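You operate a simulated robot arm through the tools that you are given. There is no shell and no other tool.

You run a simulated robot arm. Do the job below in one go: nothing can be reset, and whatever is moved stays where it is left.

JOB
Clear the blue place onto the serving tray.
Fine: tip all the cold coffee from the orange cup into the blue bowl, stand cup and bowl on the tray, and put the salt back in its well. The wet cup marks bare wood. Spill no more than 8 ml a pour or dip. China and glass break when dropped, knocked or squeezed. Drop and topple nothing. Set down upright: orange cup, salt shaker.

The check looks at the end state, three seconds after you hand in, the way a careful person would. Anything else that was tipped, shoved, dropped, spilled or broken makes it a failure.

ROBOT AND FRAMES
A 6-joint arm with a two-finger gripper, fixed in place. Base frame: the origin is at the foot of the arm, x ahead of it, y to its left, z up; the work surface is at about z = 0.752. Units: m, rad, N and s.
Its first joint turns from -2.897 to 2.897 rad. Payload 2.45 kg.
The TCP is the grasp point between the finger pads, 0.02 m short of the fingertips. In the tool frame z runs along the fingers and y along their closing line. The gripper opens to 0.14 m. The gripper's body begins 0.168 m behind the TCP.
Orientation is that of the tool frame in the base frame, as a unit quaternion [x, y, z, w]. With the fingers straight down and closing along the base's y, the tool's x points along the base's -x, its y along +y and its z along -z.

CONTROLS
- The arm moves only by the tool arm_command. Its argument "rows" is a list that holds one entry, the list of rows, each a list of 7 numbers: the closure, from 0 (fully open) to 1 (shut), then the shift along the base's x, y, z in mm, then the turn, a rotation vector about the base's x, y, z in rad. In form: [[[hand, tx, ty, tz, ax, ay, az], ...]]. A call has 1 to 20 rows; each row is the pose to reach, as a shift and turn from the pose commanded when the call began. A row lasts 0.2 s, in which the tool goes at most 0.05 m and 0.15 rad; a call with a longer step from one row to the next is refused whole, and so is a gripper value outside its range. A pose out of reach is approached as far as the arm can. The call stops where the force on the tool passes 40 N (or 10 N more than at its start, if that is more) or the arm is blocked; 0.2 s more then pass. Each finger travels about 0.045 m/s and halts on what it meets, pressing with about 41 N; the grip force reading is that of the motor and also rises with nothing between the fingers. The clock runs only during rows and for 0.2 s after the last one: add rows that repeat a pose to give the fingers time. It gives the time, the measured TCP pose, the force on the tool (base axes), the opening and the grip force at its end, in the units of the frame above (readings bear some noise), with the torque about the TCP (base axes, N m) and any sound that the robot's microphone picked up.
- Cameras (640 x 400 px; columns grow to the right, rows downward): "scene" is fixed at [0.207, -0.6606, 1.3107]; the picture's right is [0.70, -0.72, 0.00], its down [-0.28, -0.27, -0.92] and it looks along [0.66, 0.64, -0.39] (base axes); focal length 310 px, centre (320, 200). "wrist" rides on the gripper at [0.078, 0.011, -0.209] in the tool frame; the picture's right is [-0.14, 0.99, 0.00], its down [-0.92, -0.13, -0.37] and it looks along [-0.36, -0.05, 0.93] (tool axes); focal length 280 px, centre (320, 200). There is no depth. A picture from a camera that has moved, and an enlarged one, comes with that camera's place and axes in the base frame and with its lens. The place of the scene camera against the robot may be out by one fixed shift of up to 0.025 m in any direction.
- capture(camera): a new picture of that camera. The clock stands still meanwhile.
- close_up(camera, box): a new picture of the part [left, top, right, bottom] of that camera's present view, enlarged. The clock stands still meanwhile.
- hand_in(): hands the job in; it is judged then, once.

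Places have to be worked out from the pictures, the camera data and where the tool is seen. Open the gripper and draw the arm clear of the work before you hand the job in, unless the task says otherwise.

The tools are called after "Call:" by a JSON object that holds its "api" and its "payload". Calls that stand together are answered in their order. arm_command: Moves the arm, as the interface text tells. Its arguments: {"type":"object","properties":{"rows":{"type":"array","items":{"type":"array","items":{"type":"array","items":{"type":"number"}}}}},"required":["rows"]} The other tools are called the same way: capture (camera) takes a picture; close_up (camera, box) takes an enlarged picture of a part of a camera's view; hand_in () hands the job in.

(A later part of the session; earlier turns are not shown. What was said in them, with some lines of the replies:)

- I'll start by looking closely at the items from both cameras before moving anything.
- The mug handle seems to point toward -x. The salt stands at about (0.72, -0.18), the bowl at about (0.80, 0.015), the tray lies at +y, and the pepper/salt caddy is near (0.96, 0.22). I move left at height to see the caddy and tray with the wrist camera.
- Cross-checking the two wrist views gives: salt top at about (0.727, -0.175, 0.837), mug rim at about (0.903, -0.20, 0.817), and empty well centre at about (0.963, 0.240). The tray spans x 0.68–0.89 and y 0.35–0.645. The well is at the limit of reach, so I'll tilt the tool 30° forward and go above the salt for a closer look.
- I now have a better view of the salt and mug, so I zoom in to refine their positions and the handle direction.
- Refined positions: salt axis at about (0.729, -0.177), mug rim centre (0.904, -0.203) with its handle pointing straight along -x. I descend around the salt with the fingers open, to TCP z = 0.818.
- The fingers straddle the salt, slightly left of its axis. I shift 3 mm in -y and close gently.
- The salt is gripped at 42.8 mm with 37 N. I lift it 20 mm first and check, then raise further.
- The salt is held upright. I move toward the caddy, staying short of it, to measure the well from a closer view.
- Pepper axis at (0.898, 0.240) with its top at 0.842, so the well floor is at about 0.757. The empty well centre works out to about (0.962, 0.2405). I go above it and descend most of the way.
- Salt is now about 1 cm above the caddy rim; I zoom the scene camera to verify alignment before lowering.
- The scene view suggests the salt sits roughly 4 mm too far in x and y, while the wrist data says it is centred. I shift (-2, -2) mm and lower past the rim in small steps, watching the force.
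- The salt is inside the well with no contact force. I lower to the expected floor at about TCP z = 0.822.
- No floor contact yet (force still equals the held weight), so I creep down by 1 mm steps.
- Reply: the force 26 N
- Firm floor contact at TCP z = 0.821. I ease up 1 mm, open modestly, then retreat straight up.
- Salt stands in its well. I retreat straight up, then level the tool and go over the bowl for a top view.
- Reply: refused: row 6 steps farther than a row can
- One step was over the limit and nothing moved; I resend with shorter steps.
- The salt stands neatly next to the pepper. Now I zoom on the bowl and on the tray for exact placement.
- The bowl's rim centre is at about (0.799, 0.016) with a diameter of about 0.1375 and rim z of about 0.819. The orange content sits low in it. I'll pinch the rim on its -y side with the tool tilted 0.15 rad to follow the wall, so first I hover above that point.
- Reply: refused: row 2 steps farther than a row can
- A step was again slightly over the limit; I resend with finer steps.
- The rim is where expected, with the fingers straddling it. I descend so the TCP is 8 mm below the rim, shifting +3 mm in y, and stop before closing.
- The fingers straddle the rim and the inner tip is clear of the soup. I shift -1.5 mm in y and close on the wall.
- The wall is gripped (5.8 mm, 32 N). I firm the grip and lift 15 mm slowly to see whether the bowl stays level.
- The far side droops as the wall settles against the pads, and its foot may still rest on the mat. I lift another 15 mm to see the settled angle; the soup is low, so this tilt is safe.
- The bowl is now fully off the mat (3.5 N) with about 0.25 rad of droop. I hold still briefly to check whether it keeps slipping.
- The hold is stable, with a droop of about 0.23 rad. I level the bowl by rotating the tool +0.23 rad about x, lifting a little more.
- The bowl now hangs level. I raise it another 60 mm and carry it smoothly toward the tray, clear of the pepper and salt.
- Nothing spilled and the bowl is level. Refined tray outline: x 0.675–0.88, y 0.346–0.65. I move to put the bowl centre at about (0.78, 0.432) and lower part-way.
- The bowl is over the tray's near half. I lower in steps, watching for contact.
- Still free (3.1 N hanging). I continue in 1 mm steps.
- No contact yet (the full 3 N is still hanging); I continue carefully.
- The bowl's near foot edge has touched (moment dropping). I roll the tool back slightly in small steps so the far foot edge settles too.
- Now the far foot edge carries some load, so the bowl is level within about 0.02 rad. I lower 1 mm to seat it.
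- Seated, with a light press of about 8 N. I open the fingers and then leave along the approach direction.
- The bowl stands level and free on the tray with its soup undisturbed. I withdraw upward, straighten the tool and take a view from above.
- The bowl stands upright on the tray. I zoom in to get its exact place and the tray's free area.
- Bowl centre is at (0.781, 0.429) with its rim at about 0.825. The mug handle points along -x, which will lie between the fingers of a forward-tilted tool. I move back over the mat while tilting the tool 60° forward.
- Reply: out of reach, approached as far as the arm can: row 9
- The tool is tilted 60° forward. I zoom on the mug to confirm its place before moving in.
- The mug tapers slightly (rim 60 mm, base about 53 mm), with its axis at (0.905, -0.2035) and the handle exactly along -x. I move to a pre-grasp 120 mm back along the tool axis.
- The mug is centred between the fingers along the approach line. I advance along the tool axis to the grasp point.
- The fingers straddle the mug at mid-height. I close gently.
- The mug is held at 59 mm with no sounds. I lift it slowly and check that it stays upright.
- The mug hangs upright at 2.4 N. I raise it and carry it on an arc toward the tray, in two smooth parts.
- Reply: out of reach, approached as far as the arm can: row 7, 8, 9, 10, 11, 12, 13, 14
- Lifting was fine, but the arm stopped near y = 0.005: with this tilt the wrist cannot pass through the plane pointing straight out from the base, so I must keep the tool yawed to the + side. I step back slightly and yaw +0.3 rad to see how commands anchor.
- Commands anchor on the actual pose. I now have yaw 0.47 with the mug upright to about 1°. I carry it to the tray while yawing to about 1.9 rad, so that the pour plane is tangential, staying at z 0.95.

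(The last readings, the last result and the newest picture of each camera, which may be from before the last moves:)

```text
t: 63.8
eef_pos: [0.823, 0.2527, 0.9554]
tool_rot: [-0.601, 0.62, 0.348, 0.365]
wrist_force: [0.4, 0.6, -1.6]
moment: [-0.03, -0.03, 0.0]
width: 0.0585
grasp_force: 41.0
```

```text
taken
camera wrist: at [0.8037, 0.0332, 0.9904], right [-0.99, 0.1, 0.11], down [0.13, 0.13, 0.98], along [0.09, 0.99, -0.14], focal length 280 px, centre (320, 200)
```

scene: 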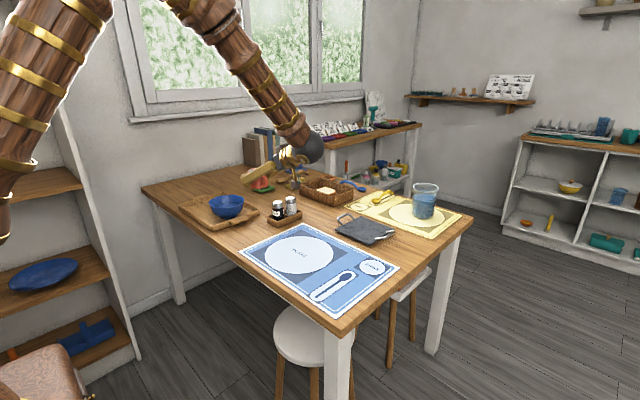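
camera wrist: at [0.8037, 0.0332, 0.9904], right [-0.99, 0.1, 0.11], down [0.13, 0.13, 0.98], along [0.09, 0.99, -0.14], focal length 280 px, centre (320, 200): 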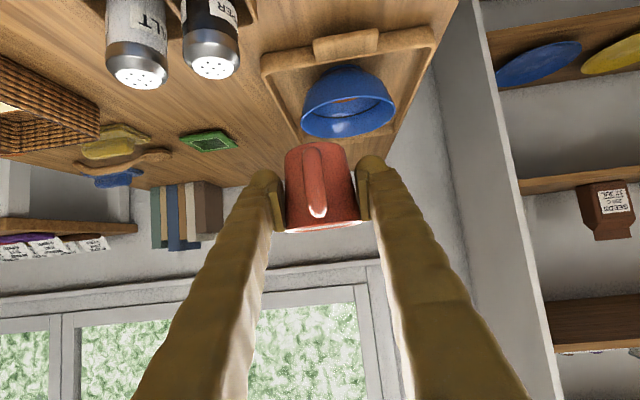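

The mug is upright and near the tray, and the bowl lies ahead of it. I move over the bowl with yaw 1.95 rad, so the lip will be above the bowl centre, and lower to pouring height.

Call:
{"api": "arm_command", "payload": {"rows": [[[0.63, -2, 8, 0, 0, 0, 0.03], [0.63, -6, 26, 0, 0, 0, 0.09], [0.63, -11, 50, 0, 0, 0, 0.16], [0.63, -17, 78, 0, 0, 0, 0.23], [0.63, -22, 104, 0, 0, 0, 0.3], [0.63, -27, 128, 0, 0, 0, 0.36], [0.63, -30, 143, 0, 0, 0, 0.4], [0.63, -31, 148, 0, 0, 0, 0.41], [0.63, -31, 148, -15, 0, 0, 0.41], [0.63, -31, 148, -35, 0, 0, 0.41], [0.63, -31, 148, -52, 0, 0, 0.41], [0.63, -31, 148, -60, 0, 0, 0.41], [0.63, -31, 148, -60, 0, 0, 0.41]]]}}

Call:
{"api": "capture", "payload": {"camera": "wrist"}}

Call:
{"api": "close_up", "payload": {"camera": "scene", "box": [165, 135, 325, 240]}}

```text
t: 66.6
eef_pos: [0.7917, 0.4019, 0.8964]
tool_rot: [0.714, -0.484, -0.416, -0.287]
wrist_force: [0.0, -0.4, -2.8]
moment: [-0.01, 0.01, 0.01]
width: 0.0588
grasp_force: 41.6
```

```text
taken
camera wrist: at [0.8628, 0.1915, 0.9305], right [-0.95, -0.3, 0.11], down [0.06, 0.17, 0.98], along [-0.31, 0.94, -0.14], focal length 280 px, centre (320, 200)
```

wrist: 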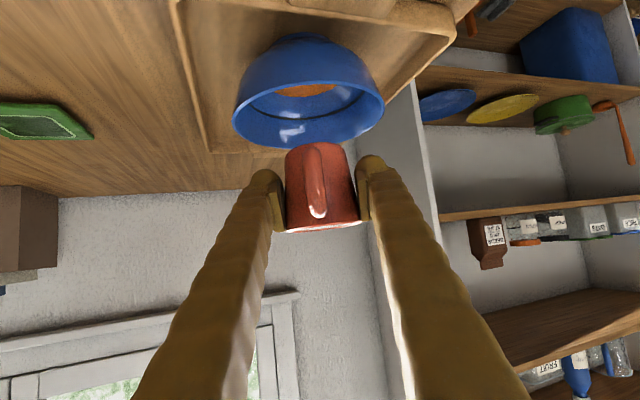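

```text
3.81 times, centred on (245, 188) of scene
camera zoom: at [0.207, -0.6606, 1.3107], right [0.7, -0.72, 0.0], down [-0.28, -0.27, -0.92], along [0.66, 0.64, -0.39], focal length 1182 px, centre (606, 248)
```

zoom: 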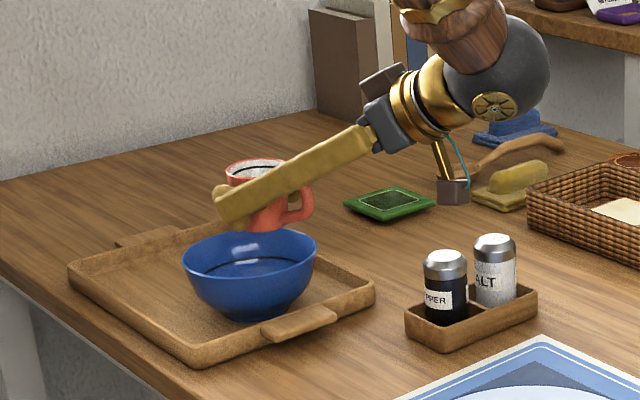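

The mug is directly above the bowl. I lower another 18 mm and begin tipping about the finger axis, first to about 45°.

Call:
{"api": "arm_command", "payload": {"rows": [[[0.63, 2, 0, -8, 0, 0, 0], [0.63, 3, 0, -18, 0, 0, 0], [0.63, 3, 0, -18, -0.0743, -0.0296, 0], [0.63, 3, 0, -18, -0.1672, -0.0666, 0], [0.63, 3, 0, -18, -0.26, -0.1036, 0], [0.63, 3, 0, -18, -0.353, -0.1406, 0], [0.63, 3, 0, -18, -0.4459, -0.1776, 0], [0.63, 3, 0, -18, -0.5388, -0.2146, 0], [0.63, 3, 0, -18, -0.6317, -0.2516, 0], [0.63, 3, 0, -18, -0.7246, -0.2886, 0], [0.63, 3, 0, -18, -0.7246, -0.2886, 0]]]}}

Call:
{"api": "capture", "payload": {"camera": "wrist"}}

Call:
{"api": "close_up", "payload": {"camera": "scene", "box": [165, 135, 325, 240]}}

```text
t: 69.0
eef_pos: [0.7956, 0.4007, 0.8788]
tool_rot: [0.82, -0.556, -0.11, -0.082]
wrist_force: [0.1, -0.1, -1.8]
moment: [0.02, 0.01, 0.03]
width: 0.0584
grasp_force: 40.8
```

```text
taken
camera wrist: at [0.8336, 0.2737, 1.0576], right [-0.97, -0.24, 0.03], down [-0.18, 0.77, 0.61], along [-0.17, 0.58, -0.79], focal length 280 px, centre (320, 200)
```

wrist: 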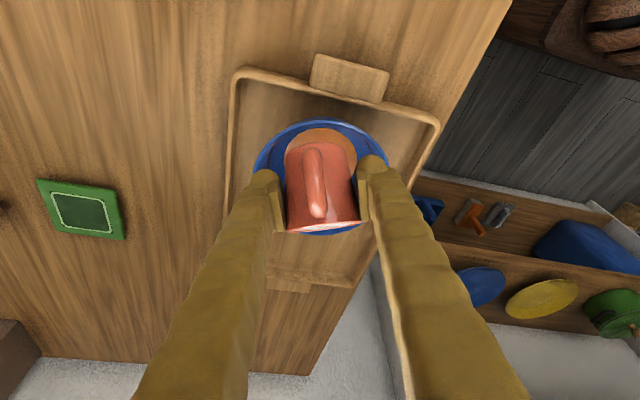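

```text
3.81 times, centred on (245, 188) of scene
camera zoom: at [0.207, -0.6606, 1.3107], right [0.7, -0.72, 0.0], down [-0.28, -0.27, -0.92], along [0.66, 0.64, -0.39], focal length 1182 px, centre (606, 248)
```

zoom: 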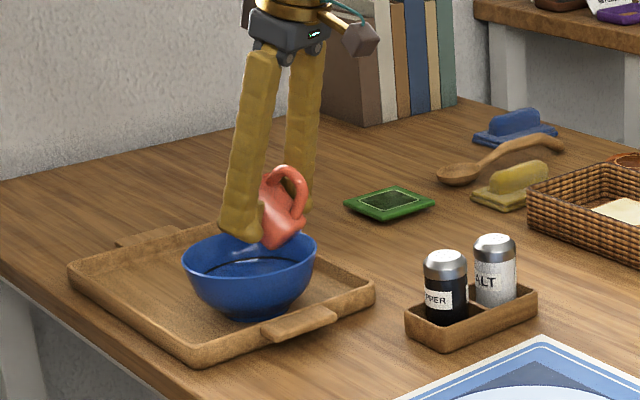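

At 45° the lip is above the bowl centre at about (0.787, 0.434). I continue tipping slowly to about 80°.

Call:
{"api": "arm_command", "payload": {"rows": [[[0.63, 0, 0, 0, -0.0464, -0.0185, 0], [0.63, 0, 0, 0, -0.0929, -0.037, 0], [0.63, 0, 0, 0, -0.1393, -0.0555, 0], [0.63, 0, 0, 0, -0.1858, -0.074, 0], [0.63, 0, 0, 0, -0.2322, -0.0925, 0], [0.63, 0, 0, 0, -0.2787, -0.111, 0], [0.63, 0, 0, 0, -0.3251, -0.1295, 0], [0.63, 0, 0, 0, -0.3716, -0.148, 0], [0.63, 0, 0, 0, -0.418, -0.1665, 0], [0.63, 0, 0, 0, -0.4645, -0.185, 0], [0.63, 0, 0, 0, -0.511, -0.2035, 0], [0.63, 0, 0, 0, -0.5574, -0.222, 0], [0.63, 0, 0, 0, -0.5574, -0.222, 0], [0.63, 0, 0, 0, -0.5574, -0.222, 0]]]}}

Call:
{"api": "capture", "payload": {"camera": "wrist"}}

Call:
{"api": "close_up", "payload": {"camera": "scene", "box": [165, 135, 325, 240]}}

```text
t: 72.0
eef_pos: [0.795, 0.402, 0.8767]
tool_rot: [0.818, -0.552, 0.135, 0.087]
wrist_force: [0.1, -0.2, -0.7]
moment: [0.03, -0.01, -0.02]
width: 0.0584
grasp_force: 40.8
```

```text
taken
camera wrist: at [0.7871, 0.3893, 1.1003], right [-0.97, -0.25, -0.05], down [-0.25, 0.97, 0.06], along [0.03, 0.07, -1.0], focal length 280 px, centre (320, 200)
```

wrist: 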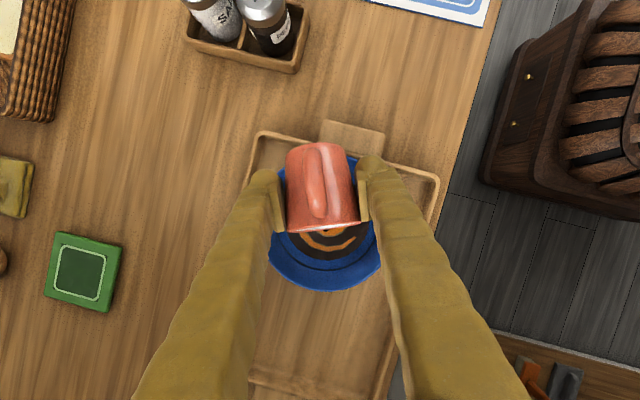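

```text
3.81 times, centred on (245, 188) of scene
camera zoom: at [0.207, -0.6606, 1.3107], right [0.7, -0.72, 0.0], down [-0.28, -0.27, -0.92], along [0.66, 0.64, -0.39], focal length 1182 px, centre (606, 248)
```

zoom: 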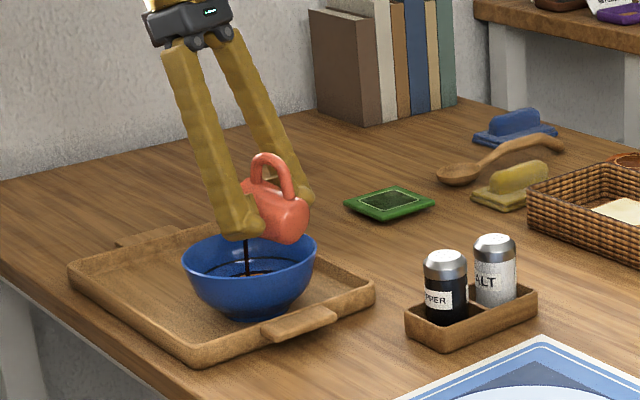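

Coffee is streaming neatly into the bowl. I continue tipping slowly toward about 110°.

Call:
{"api": "arm_command", "payload": {"rows": [[[0.63, 0, 0, 0, 0, 0, 0], [0.63, 0, 0, 0, -0.0464, -0.0185, 0], [0.63, 0, 0, 0, -0.0929, -0.037, 0], [0.63, 0, 0, 0, -0.1393, -0.0555, 0], [0.63, 0, 0, 0, -0.1858, -0.074, 0], [0.63, 0, 0, 0, -0.2322, -0.0925, 0], [0.63, 0, 0, 1, -0.2787, -0.111, 0], [0.63, 0, 0, 2, -0.3251, -0.1295, 0], [0.63, 0, 0, 3, -0.3716, -0.148, 0], [0.63, 0, 0, 4, -0.418, -0.1665, 0], [0.63, 0, 0, 4, -0.4645, -0.185, 0], [0.63, 0, 0, 4, -0.511, -0.2035, 0], [0.63, 0, 0, 4, -0.511, -0.2035, 0], [0.63, 0, 0, 4, -0.511, -0.2035, 0]]]}}

Call:
{"api": "capture", "payload": {"camera": "wrist"}}

Call:
{"api": "close_up", "payload": {"camera": "scene", "box": [165, 135, 325, 240]}}

```text
t: 75.0
eef_pos: [0.7947, 0.4011, 0.8821]
tool_rot: [0.753, -0.506, 0.351, 0.234]
wrist_force: [0.4, -0.1, -1.5]
moment: [0.0, 0.02, 0.0]
width: 0.058
grasp_force: 40.5
```

```text
taken
camera wrist: at [0.7437, 0.4981, 1.0759], right [-0.95, -0.29, -0.11], down [-0.21, 0.86, -0.47], along [0.23, -0.42, -0.88], focal length 280 px, centre (320, 200)
```

wrist: 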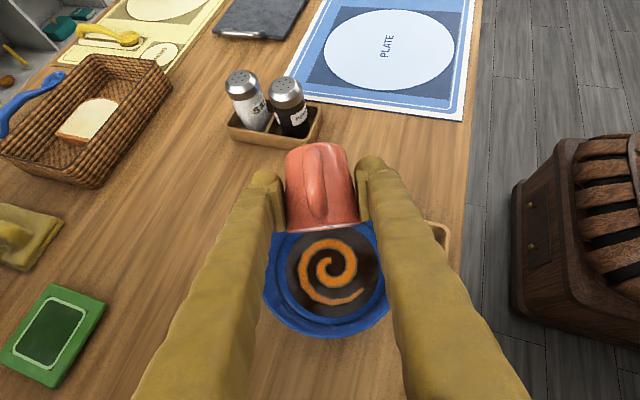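

```text
3.81 times, centred on (245, 188) of scene
camera zoom: at [0.207, -0.6606, 1.3107], right [0.7, -0.72, 0.0], down [-0.28, -0.27, -0.92], along [0.66, 0.64, -0.39], focal length 1182 px, centre (606, 248)
```

zoom: 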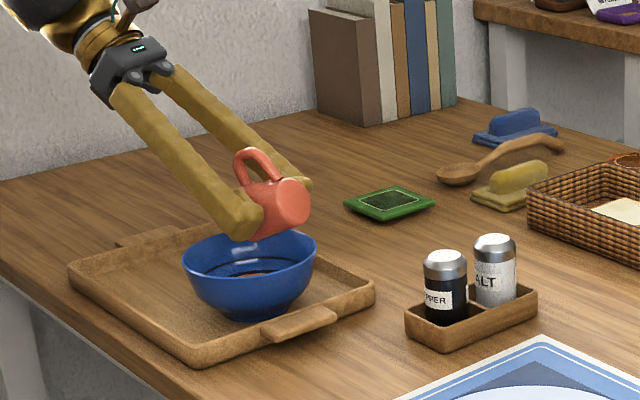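

The stream has stopped at about 112° and the coffee is in the bowl. I tip a little further to about 125° and wait so the last drops fall.

Call:
{"api": "arm_command", "payload": {"rows": [[[0.63, 0, 0, 1, -0.06, -0.024, 0], [0.63, 0, 0, 2, -0.12, -0.048, 0], [0.63, 0, 0, 3, -0.18, -0.072, 0], [0.63, 0, 0, 4, -0.21, -0.083, 0], [0.63, 0, 0, 4, -0.21, -0.083, 0], [0.63, 0, 0, 4, -0.21, -0.083, 0], [0.63, 0, 0, 4, -0.21, -0.083, 0], [0.63, 0, 0, 4, -0.21, -0.083, 0], [0.63, 0, 0, 4, -0.21, -0.083, 0], [0.63, 0, 0, 4, -0.21, -0.083, 0], [0.63, 0, 0, 4, -0.21, -0.083, 0], [0.63, 0, 0, 4, -0.21, -0.083, 0], [0.63, 0, 0, 4, -0.21, -0.083, 0], [0.63, 0, 0, 4, -0.21, -0.083, 0]]]}}

Call:
{"api": "close_up", "payload": {"camera": "wrist", "box": [220, 120, 420, 360]}}

Call:
{"api": "close_up", "payload": {"camera": "scene", "box": [190, 150, 290, 230]}}

```text
t: 78.0
eef_pos: [0.7944, 0.4016, 0.8846]
tool_rot: [0.708, -0.475, 0.434, 0.291]
wrist_force: [0.3, -0.1, -0.9]
moment: [0.0, -0.01, -0.03]
width: 0.058
grasp_force: 40.9
```

```text
1.67 times, centred on (320, 240) of wrist
camera zoom: at [0.7293, 0.536, 1.0498], right [-0.94, -0.32, -0.12], down [-0.16, 0.74, -0.65], along [0.3, -0.59, -0.75], focal length 467 px, centre (320, 133)
```

zoom: 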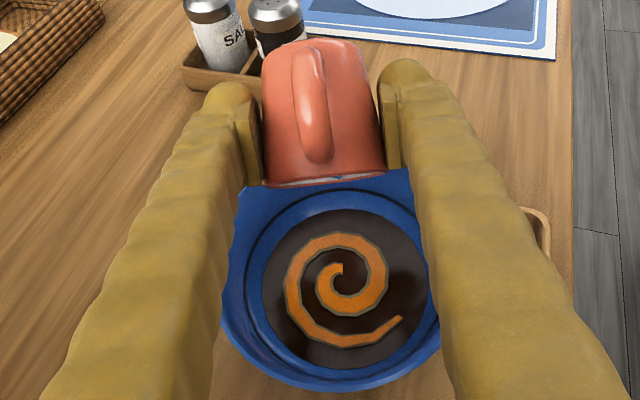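

```text
5.00 times, centred on (240, 190) of scene
camera zoom: at [0.207, -0.6606, 1.3107], right [0.7, -0.72, 0.0], down [-0.28, -0.27, -0.92], along [0.66, 0.64, -0.39], focal length 1552 px, centre (720, 250)
```

zoom: 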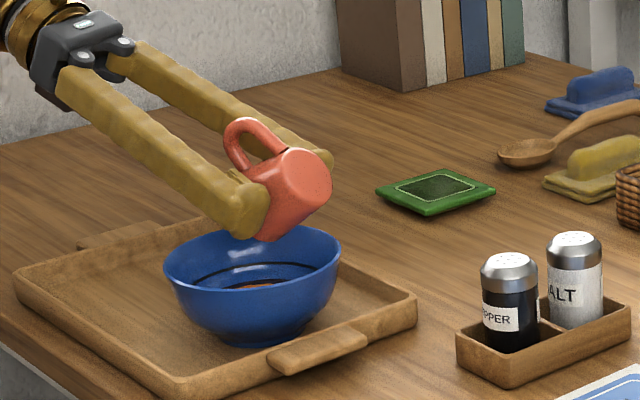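

All the coffee is in the bowl, with no stream or spill visible. I raise the mug and tip it back until the tool points straight down, staying over the bowl.

Call:
{"api": "arm_command", "payload": {"rows": [[[0.63, 0, 0, 4, 0.08, 0.032, 0], [0.63, 0, 0, 10, 0.17, 0.068, 0], [0.63, 0, 0, 18, 0.27, 0.107, 0], [0.63, 0, 0, 26, 0.37, 0.147, 0], [0.63, 0, 0, 34, 0.47, 0.187, 0], [0.63, 0, 0, 42, 0.57, 0.227, 0], [0.63, 0, 0, 50, 0.67, 0.267, 0], [0.63, 0, 0, 58, 0.77, 0.307, 0], [0.63, 0, 0, 64, 0.87, 0.347, 0], [0.63, 0, 0, 70, 0.96, 0.383, 0], [0.63, 0, 0, 70, 1.022, 0.407, 0], [0.63, 0, 0, 70, 1.022, 0.407, 0]]]}}

Call:
{"api": "close_up", "payload": {"camera": "scene", "box": [165, 125, 325, 240]}}

Call:
{"api": "capture", "payload": {"camera": "wrist"}}

```text
t: 80.6
eef_pos: [0.7944, 0.4012, 0.9557]
tool_rot: [0.829, -0.559, 0.0, -0.004]
wrist_force: [0.0, -1.4, -1.7]
moment: [0.01, -0.03, 0.02]
width: 0.0577
grasp_force: 40.5
```

```text
3.48 times, centred on (245, 182) of scene
camera zoom: at [0.207, -0.6606, 1.3107], right [0.7, -0.72, 0.0], down [-0.28, -0.27, -0.92], along [0.66, 0.64, -0.39], focal length 1079 px, centre (581, 261)
```

zoom: 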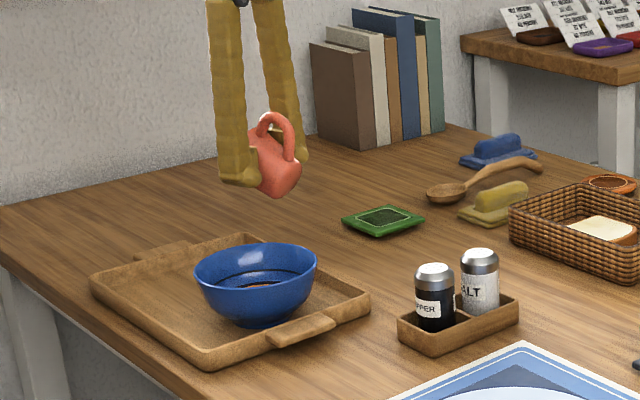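

```text
taken
camera wrist: at [0.8137, 0.3233, 1.1638], right [-0.97, -0.24, -0.01], down [-0.23, 0.9, 0.37], along [-0.08, 0.36, -0.93], focal length 280 px, centre (320, 200)
```

wrist: 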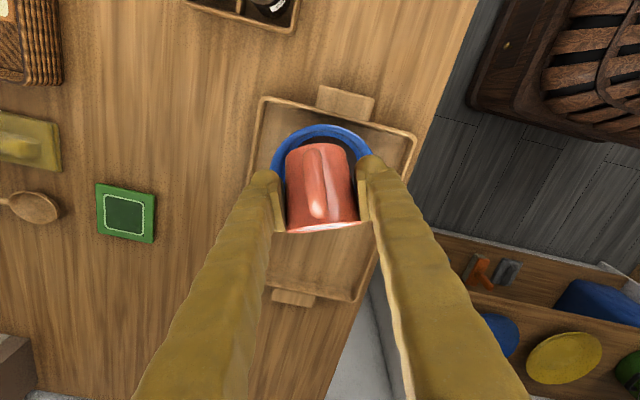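

The mug is tipped clear and the tool points straight down, where I can change wrist side freely. I yaw back to about 0.3 rad while moving over the tray's free end.

Call:
{"api": "arm_command", "payload": {"rows": [[[0.63, 0, 0, 0, 0, 0, -0.08], [0.63, 0, 2, 3, 0, 0, -0.2], [0.63, -2, 8, 5, 0, 0, -0.33], [0.63, -5, 18, 8, 0, 0, -0.46], [0.63, -8, 30, 10, 0, 0, -0.59], [0.63, -11, 43, 10, 0, 0, -0.72], [0.63, -14, 56, 10, 0, 0, -0.85], [0.63, -17, 70, 10, 0, 0, -0.98], [0.63, -20, 84, 10, 0, 0, -1.11], [0.63, -23, 98, 10, 0, 0, -1.24], [0.63, -25, 110, 10, 0, 0, -1.37], [0.63, -26, 118, 10, 0, 0, -1.5], [0.63, -27, 120, 10, 0, 0, -1.6], [0.63, -27, 120, 10, 0, 0, -1.654], [0.63, -27, 120, 10, 0, 0, -1.654]]]}}

Call:
{"api": "capture", "payload": {"camera": "wrist"}}

Call:
{"api": "close_up", "payload": {"camera": "scene", "box": [165, 115, 325, 240]}}

```text
t: 83.8
eef_pos: [0.7685, 0.5209, 0.9665]
tool_rot: [-0.149, 0.989, -0.004, 0.002]
wrist_force: [0.7, 0.2, -1.7]
moment: [0.01, -0.01, -0.03]
width: 0.0575
grasp_force: 40.7
```

```text
taken
camera wrist: at [0.6902, 0.5096, 1.1747], right [-0.16, 0.99, -0.01], down [0.92, 0.15, 0.37], along [0.37, 0.05, -0.93], focal length 280 px, centre (320, 200)
```

wrist: 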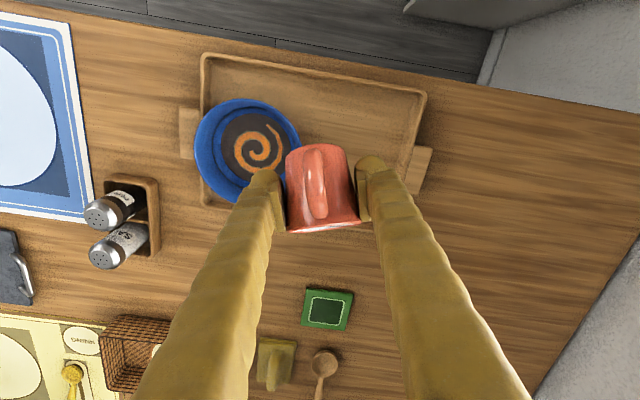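

```text
3.20 times, centred on (245, 178) of scene
camera zoom: at [0.207, -0.6606, 1.3107], right [0.7, -0.72, 0.0], down [-0.28, -0.27, -0.92], along [0.66, 0.64, -0.39], focal length 993 px, centre (560, 272)
```

zoom: 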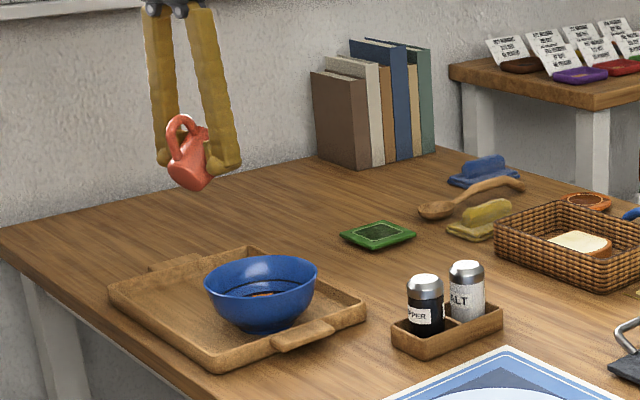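

I'm over the tray's free half, and the bowl shows the coffee swirl with no spills. Now I tilt the tool forward 60° again to bring the mug upright above (0.775, 0.57).

Call:
{"api": "arm_command", "payload": {"rows": [[[0.63, 1, 5, 0, 0.0296, -0.0955, 0], [0.63, 2, 10, 0, 0.0591, -0.191, 0], [0.63, 3, 15, 0, 0.0887, -0.2866, 0], [0.63, 4, 20, 0, 0.1182, -0.382, 0], [0.63, 4, 25, 0, 0.1478, -0.4777, 0], [0.63, 5, 30, 0, 0.1773, -0.573, 0], [0.63, 5, 35, 0, 0.2069, -0.6687, 0], [0.63, 5, 40, 0, 0.2364, -0.7642, 0], [0.63, 5, 45, 0, 0.266, -0.8598, 0], [0.63, 6, 48, 0, 0.2955, -0.9553, 0], [0.63, 6, 49, 0, 0.3094, -1.0002, 0], [0.63, 6, 49, 0, 0.3094, -1.0002, 0]]]}}

Call:
{"api": "capture", "payload": {"camera": "wrist"}}

Call:
{"api": "close_up", "payload": {"camera": "scene", "box": [165, 125, 325, 240]}}

```text
t: 86.4
eef_pos: [0.7755, 0.5702, 0.9649]
tool_rot: [-0.127, 0.856, 0.071, 0.495]
wrist_force: [0.0, 0.5, -0.4]
moment: [-0.02, 0.01, 0.05]
width: 0.0575
grasp_force: 40.3
```

```text
taken
camera wrist: at [0.5618, 0.5167, 1.0018], right [-0.22, 0.97, 0.11], down [0.17, -0.08, 0.98], along [0.96, 0.24, -0.15], focal length 280 px, centre (320, 200)
```

wrist: 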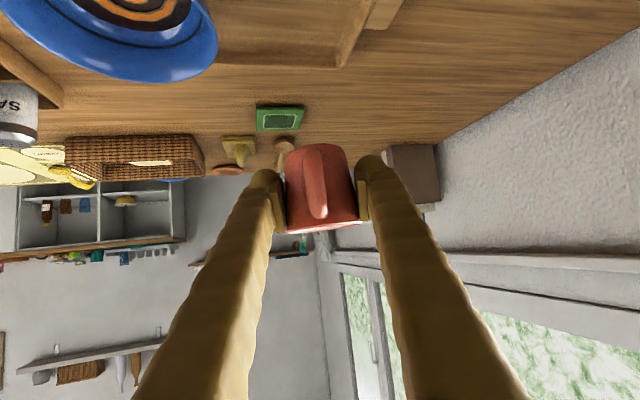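

```text
3.48 times, centred on (245, 182) of scene
camera zoom: at [0.207, -0.6606, 1.3107], right [0.7, -0.72, 0.0], down [-0.28, -0.27, -0.92], along [0.66, 0.64, -0.39], focal length 1079 px, centre (581, 261)
```

zoom: 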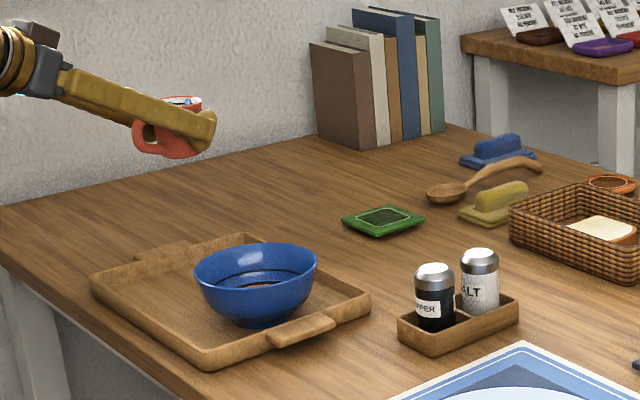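

The mug is upright again. I zoom in to verify that it's level and empty.

Call:
{"api": "close_up", "payload": {"camera": "scene", "box": [190, 140, 235, 175]}}

Call:
{"api": "close_up", "payload": {"camera": "wrist", "box": [260, 130, 380, 245]}}

```text
11.43 times, centred on (212, 158) of scene
camera zoom: at [0.207, -0.6606, 1.3107], right [0.7, -0.72, 0.0], down [-0.28, -0.27, -0.92], along [0.66, 0.64, -0.39], focal length 3547 px, centre (1549, 686)
```

zoom: 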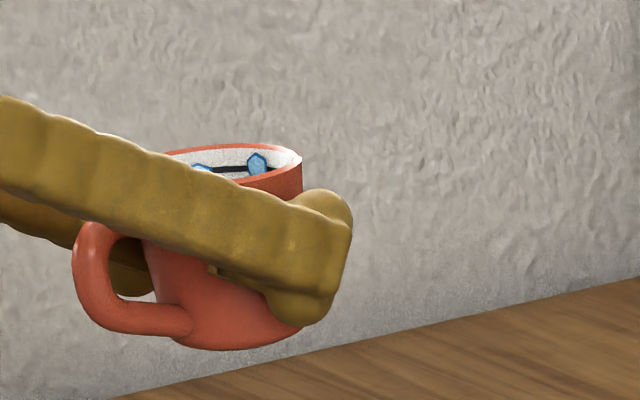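

```text
3.48 times, centred on (320, 188) of wrist
camera zoom: at [0.5618, 0.5167, 1.0018], right [-0.22, 0.97, 0.11], down [0.17, -0.08, 0.98], along [0.96, 0.24, -0.15], focal length 975 px, centre (320, 244)
```

zoom: 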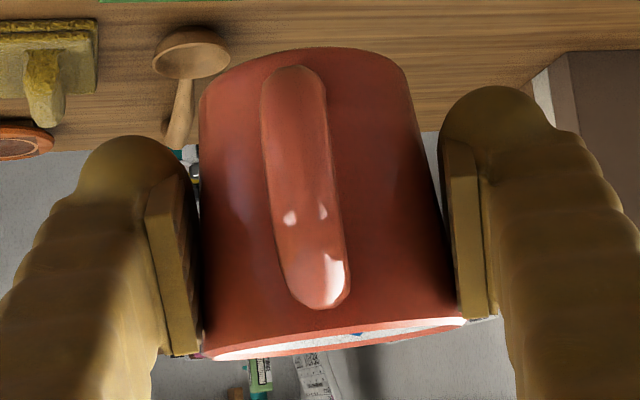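

The mug is upright and its coffee gone. I lower it toward the tray floor in stages.

Call:
{"api": "arm_command", "payload": {"rows": [[[0.63, 0, 0, -15, 0, 0, 0], [0.63, 0, 0, -40, 0, 0, 0], [0.63, 0, 0, -70, 0, 0, 0], [0.63, 0, 0, -100, 0, 0, 0], [0.63, 0, 0, -122, 0, 0, 0], [0.63, 0, 0, -136, 0, 0, 0], [0.63, 0, 0, -140, 0, 0, 0], [0.63, 0, 0, -140, 0, 0, 0]]]}}

Call:
{"api": "capture", "payload": {"camera": "wrist"}}

Call:
{"api": "close_up", "payload": {"camera": "scene", "box": [170, 150, 270, 230]}}

```text
t: 88.2
eef_pos: [0.7738, 0.5686, 0.8257]
tool_rot: [-0.127, 0.856, 0.071, 0.496]
wrist_force: [-0.3, 0.3, -1.2]
moment: [0.01, 0.01, -0.05]
width: 0.0573
grasp_force: 41.2
```

```text
taken
camera wrist: at [0.5615, 0.5166, 0.8617], right [-0.22, 0.97, 0.11], down [0.17, -0.08, 0.98], along [0.96, 0.24, -0.15], focal length 280 px, centre (320, 200)
```

wrist: 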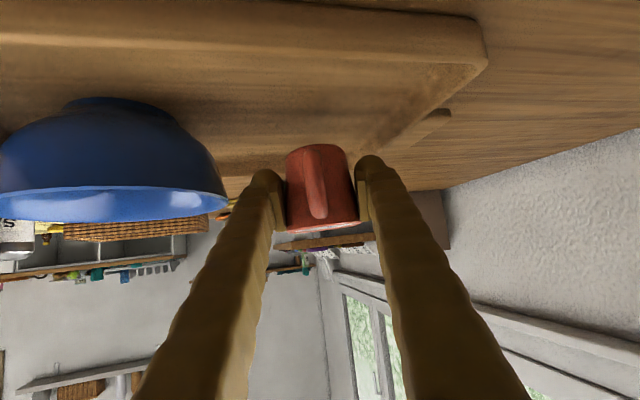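

```text
5.00 times, centred on (220, 190) of scene
camera zoom: at [0.207, -0.6606, 1.3107], right [0.7, -0.72, 0.0], down [-0.28, -0.27, -0.92], along [0.66, 0.64, -0.39], focal length 1552 px, centre (820, 250)
```

zoom: 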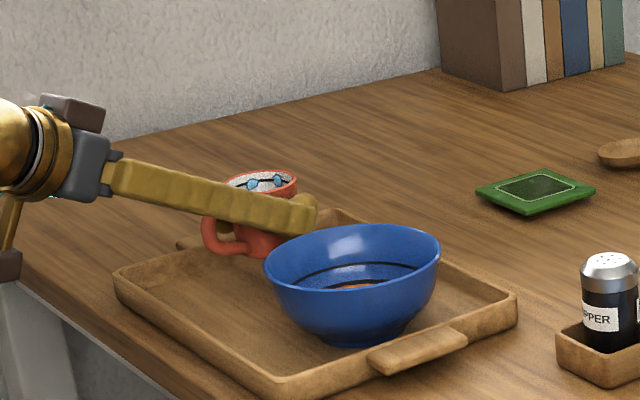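

There is clearance to both the bowl and the tray wall. I continue down slowly until contact.

Call:
{"api": "arm_command", "payload": {"rows": [[[0.63, 0, 0, -6, 0, 0, 0], [0.63, 0, 0, -12, 0, 0, 0], [0.63, 0, 0, -17, 0, 0, 0], [0.63, 0, 0, -19, 0, 0, 0], [0.63, 0, 0, -19, 0, 0, 0]]]}}

Call:
{"api": "close_up", "payload": {"camera": "scene", "box": [190, 165, 250, 215]}}

Call:
{"api": "capture", "payload": {"camera": "wrist"}}

```text
t: 89.4
eef_pos: [0.7751, 0.5701, 0.8071]
tool_rot: [-0.127, 0.857, 0.071, 0.495]
wrist_force: [-0.1, -0.6, 0.0]
moment: [0.01, 0.01, 0.02]
width: 0.0574
grasp_force: 40.9
```

```text
8.00 times, centred on (220, 190) of scene
camera zoom: at [0.207, -0.6606, 1.3107], right [0.7, -0.72, 0.0], down [-0.28, -0.27, -0.92], along [0.66, 0.64, -0.39], focal length 2483 px, centre (1120, 280)
```

zoom: 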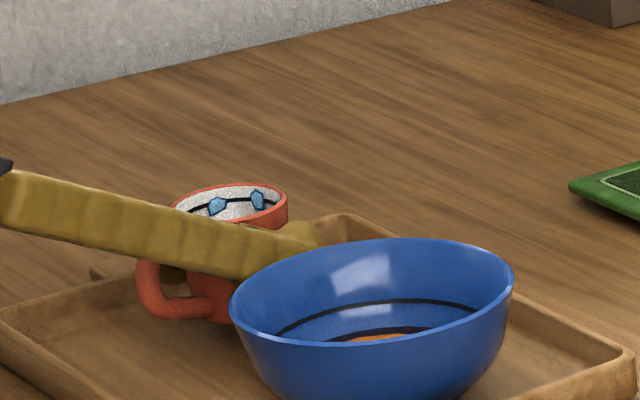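

```text
taken
camera wrist: at [0.5617, 0.5165, 0.8433], right [-0.22, 0.97, 0.11], down [0.17, -0.08, 0.98], along [0.96, 0.24, -0.15], focal length 280 px, centre (320, 200)
```

wrist: 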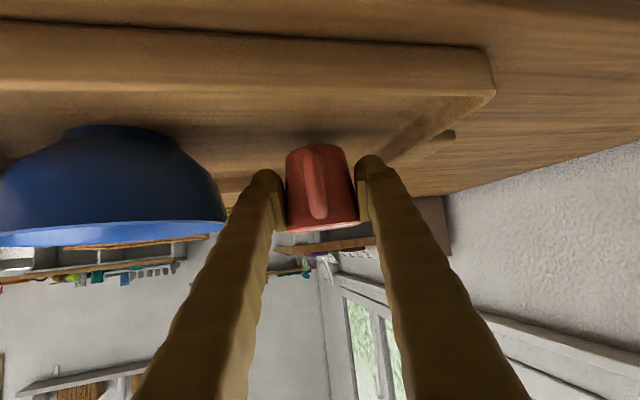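

Still free. I creep down in 1 mm steps.

Call:
{"api": "arm_command", "payload": {"rows": [[[0.63, 0, 0, -1, 0, 0, 0], [0.63, 0, 0, -2, 0, 0, 0], [0.63, 0, 0, -3, 0, 0, 0], [0.63, 0, 0, -3, 0, 0, 0]]]}}

```text
t: 90.4
eef_pos: [0.7758, 0.5717, 0.8031]
tool_rot: [-0.127, 0.856, 0.071, 0.495]
wrist_force: [-0.6, 0.3, -0.5]
moment: [-0.01, -0.02, 0.01]
width: 0.0573
grasp_force: 40.8
```

Call:
{"api": "arm_command", "payload": {"rows": [[[0.63, 0, 0, -0.8, 0, 0, 0], [0.63, 0, 0, -1.6, 0, 0, 0], [0.63, 0, 0, -1.6, 0, 0, 0]]]}}

```text
t: 91.2
eef_pos: [0.7743, 0.5689, 0.803]
tool_rot: [-0.128, 0.857, 0.072, 0.495]
wrist_force: [1.0, 0.9, -0.4]
moment: [0.0, -0.04, -0.01]
width: 0.0576
grasp_force: 40.8
```

Call:
{"api": "arm_command", "payload": {"rows": [[[0.63, 0, 0, -0.8, 0, 0, 0], [0.63, 0, 0, -1.6, 0, 0, 0], [0.63, 0, 0, -1.6, 0, 0, 0]]]}}

Call:
{"api": "close_up", "payload": {"camera": "wrist", "box": [240, 110, 400, 250]}}

```text
t: 92.0
eef_pos: [0.7748, 0.5694, 0.8002]
tool_rot: [-0.127, 0.857, 0.071, 0.495]
wrist_force: [0.4, 0.8, -0.5]
moment: [-0.01, -0.01, -0.01]
width: 0.0575
grasp_force: 40.6
```

```text
2.86 times, centred on (320, 180) of wrist
camera zoom: at [0.5614, 0.5167, 0.8366], right [-0.22, 0.97, 0.11], down [0.17, -0.08, 0.98], along [0.96, 0.24, -0.15], focal length 801 px, centre (320, 257)
```

zoom: 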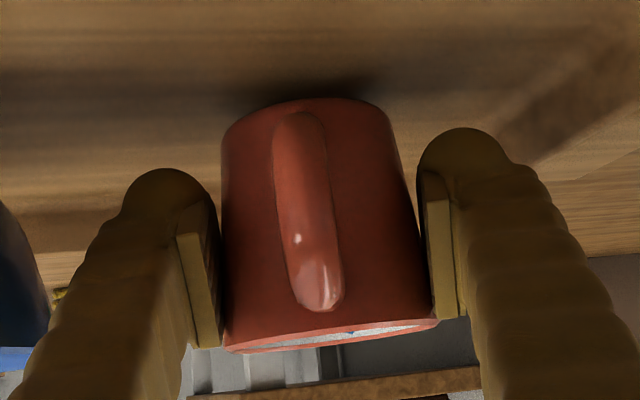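

Call:
{"api": "arm_command", "payload": {"rows": [[[0.63, 0, 0, -0.8, 0, 0, 0], [0.63, 0, 0, -1.6, 0, 0, 0], [0.63, 0, 0, -1.6, 0, 0, 0]]]}}

```text
t: 92.8
eef_pos: [0.7739, 0.5701, 0.7975]
tool_rot: [-0.127, 0.857, 0.071, 0.495]
wrist_force: [0.3, 0.2, -2.2]
moment: [-0.02, -0.01, 0.0]
width: 0.0573
grasp_force: 40.9
```

Still hanging free; I continue in the same small steps.

Call:
{"api": "arm_command", "payload": {"rows": [[[0.63, 0, 0, -0.7, 0, 0, 0], [0.63, 0, 0, -1.4, 0, 0, 0], [0.63, 0, 0, -1.4, 0, 0, 0]]]}}

```text
t: 93.6
eef_pos: [0.775, 0.5709, 0.7974]
tool_rot: [-0.128, 0.857, 0.072, 0.494]
wrist_force: [-0.7, 0.6, -1.7]
moment: [0.01, -0.03, 0.0]
width: 0.0574
grasp_force: 40.8
```

Call:
{"api": "arm_command", "payload": {"rows": [[[0.63, 0, 0, -0.7, 0, 0, 0], [0.63, 0, 0, -1.4, 0, 0, 0], [0.63, 0, 0, -1.4, 0, 0, 0]]]}}

```text
t: 94.4
eef_pos: [0.7748, 0.5704, 0.7954]
tool_rot: [-0.127, 0.857, 0.071, 0.494]
wrist_force: [-0.5, 0.1, -2.2]
moment: [0.02, 0.0, 0.02]
width: 0.0572
grasp_force: 40.8
```

Call:
{"api": "arm_command", "payload": {"rows": [[[0.63, 0, 0, -0.7, 0, 0, 0], [0.63, 0, 0, -1.4, 0, 0, 0], [0.63, 0, 0, -1.4, 0, 0, 0]]]}}

Call:
{"api": "close_up", "payload": {"camera": "wrist", "box": [240, 110, 400, 250]}}

```text
t: 95.2
eef_pos: [0.7751, 0.5692, 0.7957]
tool_rot: [-0.128, 0.856, 0.072, 0.496]
wrist_force: [-0.8, 0.9, 1.7]
moment: [0.05, 0.05, 0.01]
width: 0.0574
grasp_force: 40.6
```

```text
2.86 times, centred on (320, 180) of wrist
camera zoom: at [0.5615, 0.5167, 0.8314], right [-0.22, 0.97, 0.11], down [0.17, -0.08, 0.98], along [0.96, 0.24, -0.15], focal length 801 px, centre (320, 257)
```

zoom: 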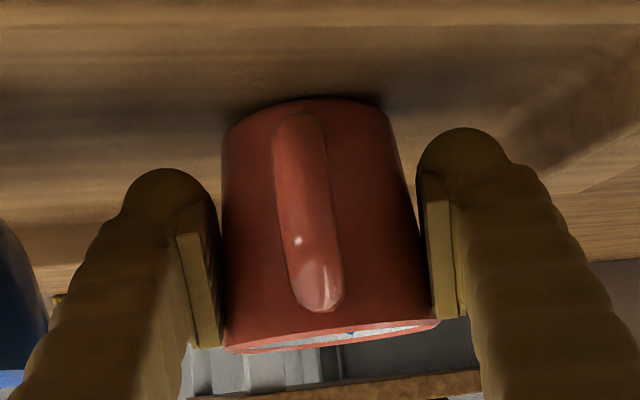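

Contact has begun at the -x/+y edge of the base. I rotate by a hair (0.01 rad) to flatten it, and press down slightly.

Call:
{"api": "arm_command", "payload": {"rows": [[[0.63, 0, 0, -0.2, 0.005, 0.005, 0], [0.63, 0, 0, -0.4, 0.01, 0.01, 0], [0.63, 0, 0, -0.4, 0.01, 0.01, 0]]]}}

```text
t: 96.0
eef_pos: [0.7755, 0.5697, 0.7947]
tool_rot: [-0.124, 0.859, 0.075, 0.492]
wrist_force: [3.1, -2.2, 6.4]
moment: [0.0, -0.05, -0.02]
width: 0.0573
grasp_force: 40.7
```

The load is now centred under the mug (8 N), so the base is flat on the tray. I release gently.

Call:
{"api": "arm_command", "payload": {"rows": [[[0.6, 0, 0, 0.3, 0, 0, 0], [0.57, 0, 0, 0.3, 0, 0, 0], [0.52, 0, 0, 0.3, 0, 0, 0], [0.49, 0, 0, 0.3, 0, 0, 0], [0.49, 0, 0, 0.3, 0, 0, 0], [0.49, 0, 0, 0.3, 0, 0, 0]]]}}

Call:
{"api": "capture", "payload": {"camera": "wrist"}}

Call:
{"api": "close_up", "payload": {"camera": "scene", "box": [180, 160, 260, 220]}}

```text
t: 97.4
eef_pos: [0.7739, 0.5702, 0.7941]
tool_rot: [-0.125, 0.859, 0.077, 0.491]
wrist_force: [0.1, -1.2, -0.3]
moment: [-0.03, 0.03, 0.0]
width: 0.0713
grasp_force: 0.1
```

```text
taken
camera wrist: at [0.5616, 0.5166, 0.8325], right [-0.22, 0.97, 0.13], down [0.18, -0.09, 0.98], along [0.96, 0.24, -0.15], focal length 280 px, centre (320, 200)
```

wrist: 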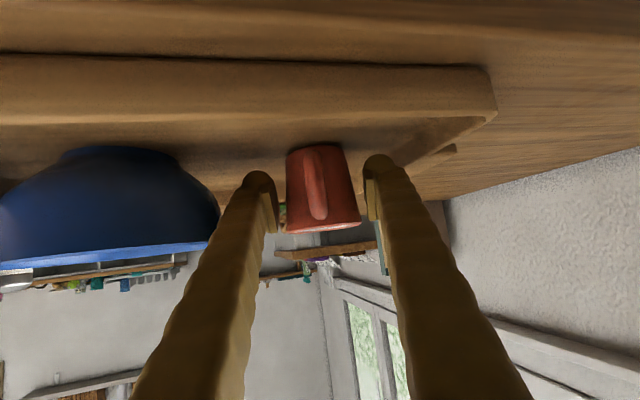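

```text
6.67 times, centred on (220, 190) of scene
camera zoom: at [0.207, -0.6606, 1.3107], right [0.7, -0.72, 0.0], down [-0.28, -0.27, -0.92], along [0.66, 0.64, -0.39], focal length 2069 px, centre (987, 267)
```

zoom: 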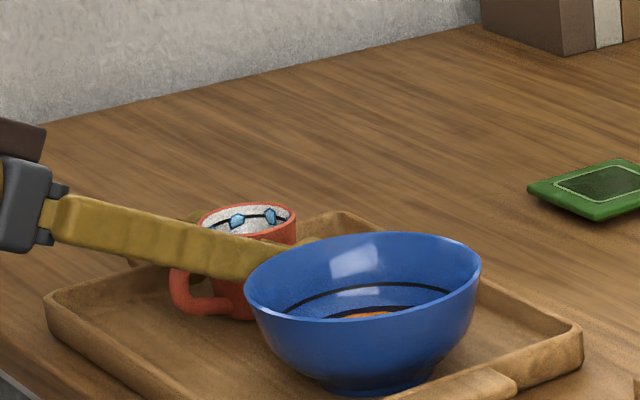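

The mug stands on the tray and the fingers are clear of it. I withdraw along the tool axis, then rise.

Call:
{"api": "arm_command", "payload": {"rows": [[[0.49, -12, -3.7, 7.3, 0, 0, 0], [0.49, -30, -9.3, 18.1, 0, 0, 0], [0.49, -50, -15.5, 30.2, 0, 0, 0], [0.49, -75, -23.2, 45.3, 0, 0, 0], [0.49, -95, -29.4, 57.4, 0, 0, 0], [0.49, -95, -29.4, 95, 0, 0, 0], [0.3, -95, -29.4, 140, 0, 0, 0], [0.1, -95, -29.4, 185, 0, 0, 0], [0, -95, -29.4, 220, 0, 0, 0], [0, -95, -29.4, 220, 0, 0, 0]]]}}

Call:
{"api": "capture", "payload": {"camera": "wrist"}}

Call:
{"api": "capture", "payload": {"camera": "scene"}}

```text
t: 99.6
eef_pos: [0.6802, 0.5405, 1.0167]
tool_rot: [-0.125, 0.858, 0.076, 0.492]
wrist_force: [0.4, 0.5, 0.2]
moment: [-0.02, -0.01, -0.04]
width: 0.1402
grasp_force: 0.0
```

```text
taken
camera wrist: at [0.4666, 0.4875, 1.0543], right [-0.22, 0.97, 0.13], down [0.18, -0.09, 0.98], along [0.96, 0.24, -0.15], focal length 280 px, centre (320, 200)
```

wrist: 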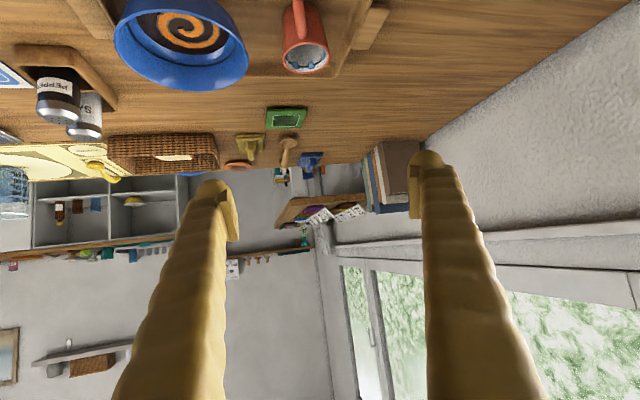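

```text
taken
```

scene: 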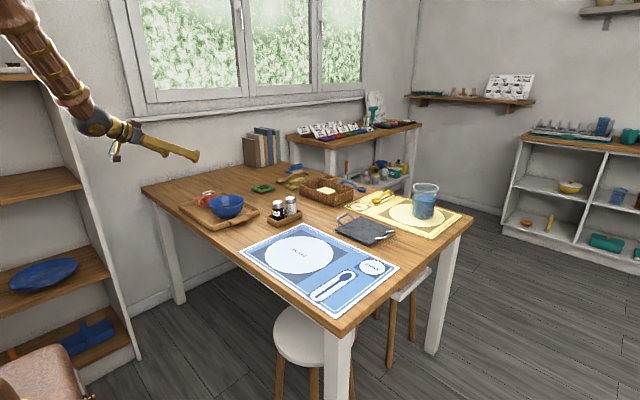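

Both dishes stand on the tray. I straighten the tool clear of the table and take final close looks to check for spills and confirm the cup is empty.

Call:
{"api": "arm_command", "payload": {"rows": [[[0, 0, -5, 10, -0.03, 0.1, 0], [0, 0, -20, 20, -0.06, 0.2, 0], [0, 0, -35, 30, -0.09, 0.3, 0], [0, 0, -50, 40, -0.12, 0.4, 0], [0, 0, -65, 50, -0.15, 0.5, 0], [0, 0, -80, 60, -0.18, 0.6, 0], [0, 0, -95, 70, -0.21, 0.7, 0], [0, 0, -110, 80, -0.24, 0.8, 0], [0, 0, -125, 90, -0.27, 0.9, 0], [0, 0, -130, 95, -0.3, 0.98, 0], [0, 0, -130, 95, -0.3, 0.98, 0]]]}}

Call:
{"api": "capture", "payload": {"camera": "wrist"}}

Call:
{"api": "close_up", "payload": {"camera": "scene", "box": [170, 170, 310, 250]}}

Call:
{"api": "close_up", "payload": {"camera": "scene", "box": [230, 200, 420, 320]}}

```text
t: 102.0
eef_pos: [0.6801, 0.4093, 1.109]
tool_rot: [-0.144, 0.99, 0.001, 0.008]
wrist_force: [0.8, 0.1, 0.3]
moment: [0.01, -0.01, -0.02]
width: 0.1399
grasp_force: 0.1
```

```text
taken
camera wrist: at [0.5991, 0.3964, 1.3172], right [-0.15, 0.99, 0.0], down [0.91, 0.14, 0.38], along [0.38, 0.06, -0.92], focal length 280 px, centre (320, 200)
```

wrist: 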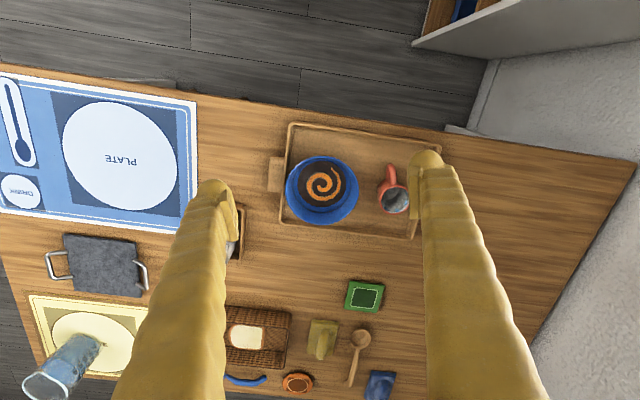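

```text
4.57 times, centred on (240, 210) of scene
camera zoom: at [0.207, -0.6606, 1.3107], right [0.7, -0.72, 0.0], down [-0.28, -0.27, -0.92], along [0.66, 0.64, -0.39], focal length 1419 px, centre (686, 154)
```

zoom: 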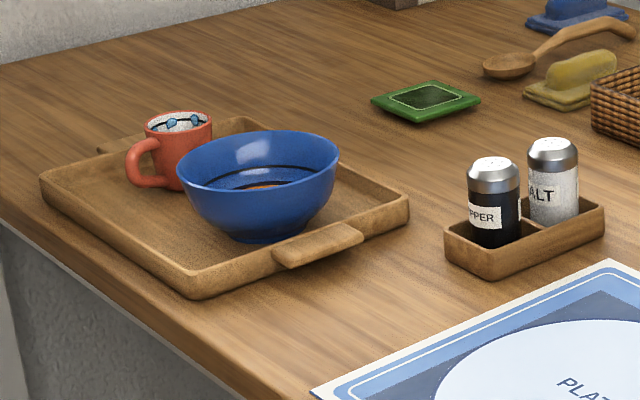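

```text
3.33 times, centred on (325, 260) of scene
camera zoom: at [0.207, -0.6606, 1.3107], right [0.7, -0.72, 0.0], down [-0.28, -0.27, -0.92], along [0.66, 0.64, -0.39], focal length 1034 px, centre (303, 0)
```

zoom: 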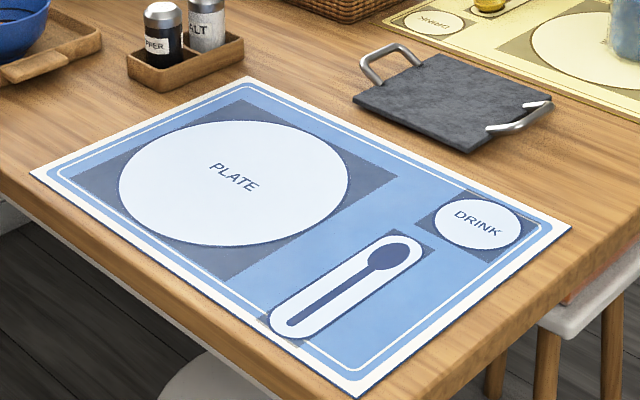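

Everything looks in place; I zoom on the mug's inside and the tray from above for leftover coffee or drops.

Call:
{"api": "close_up", "payload": {"camera": "wrist", "box": [365, 150, 425, 225]}}

Call:
{"api": "close_up", "payload": {"camera": "wrist", "box": [260, 110, 450, 250]}}

Call:
{"api": "close_up", "payload": {"camera": "scene", "box": [190, 185, 230, 220]}}

```text
5.33 times, centred on (395, 188) of wrist
camera zoom: at [0.5991, 0.3964, 1.3172], right [-0.15, 0.99, 0.0], down [0.91, 0.14, 0.38], along [0.38, 0.06, -0.92], focal length 1495 px, centre (-80, 267)
```

zoom: 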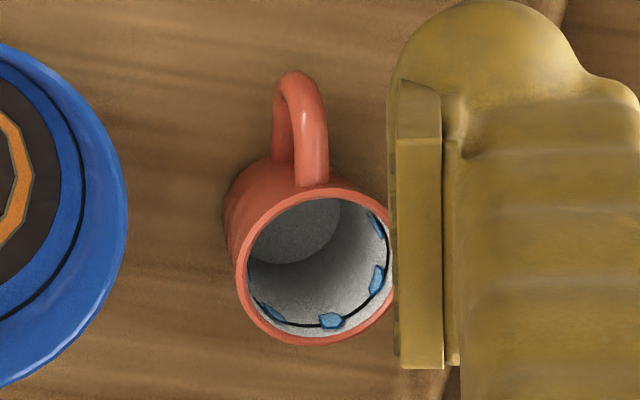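

```text
2.86 times, centred on (355, 180) of wrist
camera zoom: at [0.5991, 0.3964, 1.3172], right [-0.15, 0.99, 0.0], down [0.91, 0.14, 0.38], along [0.38, 0.06, -0.92], focal length 801 px, centre (220, 257)
```

zoom: 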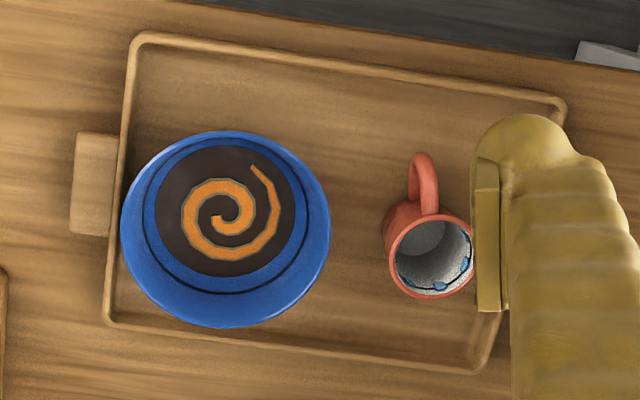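

```text
11.43 times, centred on (210, 202) of scene
camera zoom: at [0.207, -0.6606, 1.3107], right [0.7, -0.72, 0.0], down [-0.28, -0.27, -0.92], along [0.66, 0.64, -0.39], focal length 3547 px, centre (1577, 171)
```

zoom: 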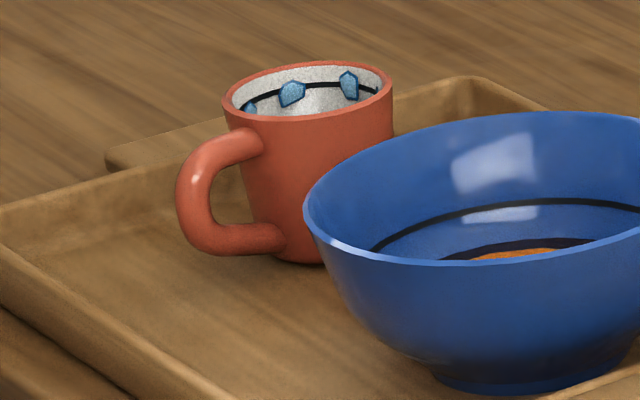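

The cup is empty and upright beside the bowl on the tray, with no drops visible on tray, table or mat, and the salt in its well. I move the arm back toward its start pose, clear of the work.

Call:
{"api": "arm_command", "payload": {"rows": [[[0, 0, -20, 20, 0, 0, 0], [0, 0, -60, 35, 0, 0, 0], [0, 0, -105, 45, 0, 0, 0], [0, 0, -150, 50, 0, 0, 0], [0, 0, -195, 50, 0, 0, 0], [0, 0, -240, 50, 0, 0, 0], [0, 0, -280, 50, 0, 0, 0], [0, 0, -300, 50, 0, 0, 0], [0, 0, -300, 50, 0, 0, 0]]]}}

Call:
{"api": "capture", "payload": {"camera": "scene"}}

```text
t: 104.0
eef_pos: [0.6756, 0.1109, 1.1619]
tool_rot: [-0.144, 0.99, 0.002, 0.007]
wrist_force: [-0.9, 0.4, -0.3]
moment: [0.0, -0.05, -0.02]
width: 0.1397
grasp_force: 0.0
```

```text
taken
```

scene: 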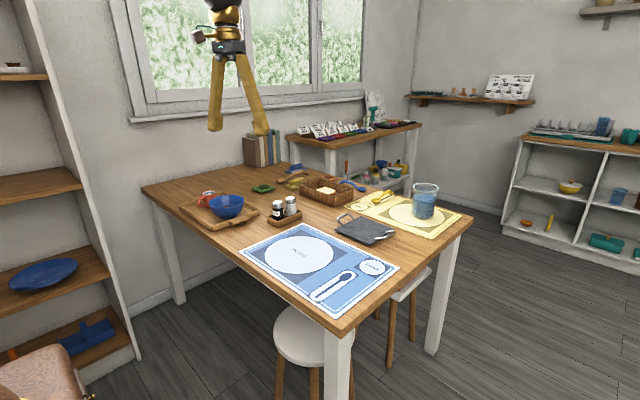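

The final scene shows the bowl and the empty cup on the tray, the salt in its well, nothing else disturbed, and the arm clear with the gripper open. I hand in the job.

Call:
{"api": "hand_in", "payload": {}}

```text
The job is handed in.
```

The blue place is cleared and the job is handed in. I haven't seen the check's result.

- **Coffee:** I poured it all from the orange cup into the blue bowl. The stream landed inside the bowl, the last pictures show the cup empty, and I saw no drops on the tray, table or mat.
- **Cup and bowl:** Both stand upright on the serving tray, side by side. The cup went straight from the mat to the tray and never touched bare wood.
- **Salt:** It stands upright in its well next to the pepper.
- **Bowl tilt:** When I first lifted the bowl it tipped about 13° in the grip. I levelled it before carrying it to the tray. The soup was low in the bowl and none spilled.

Nothing else on the table looked moved in the final picture. The gripper is open and the arm is clear of the work.
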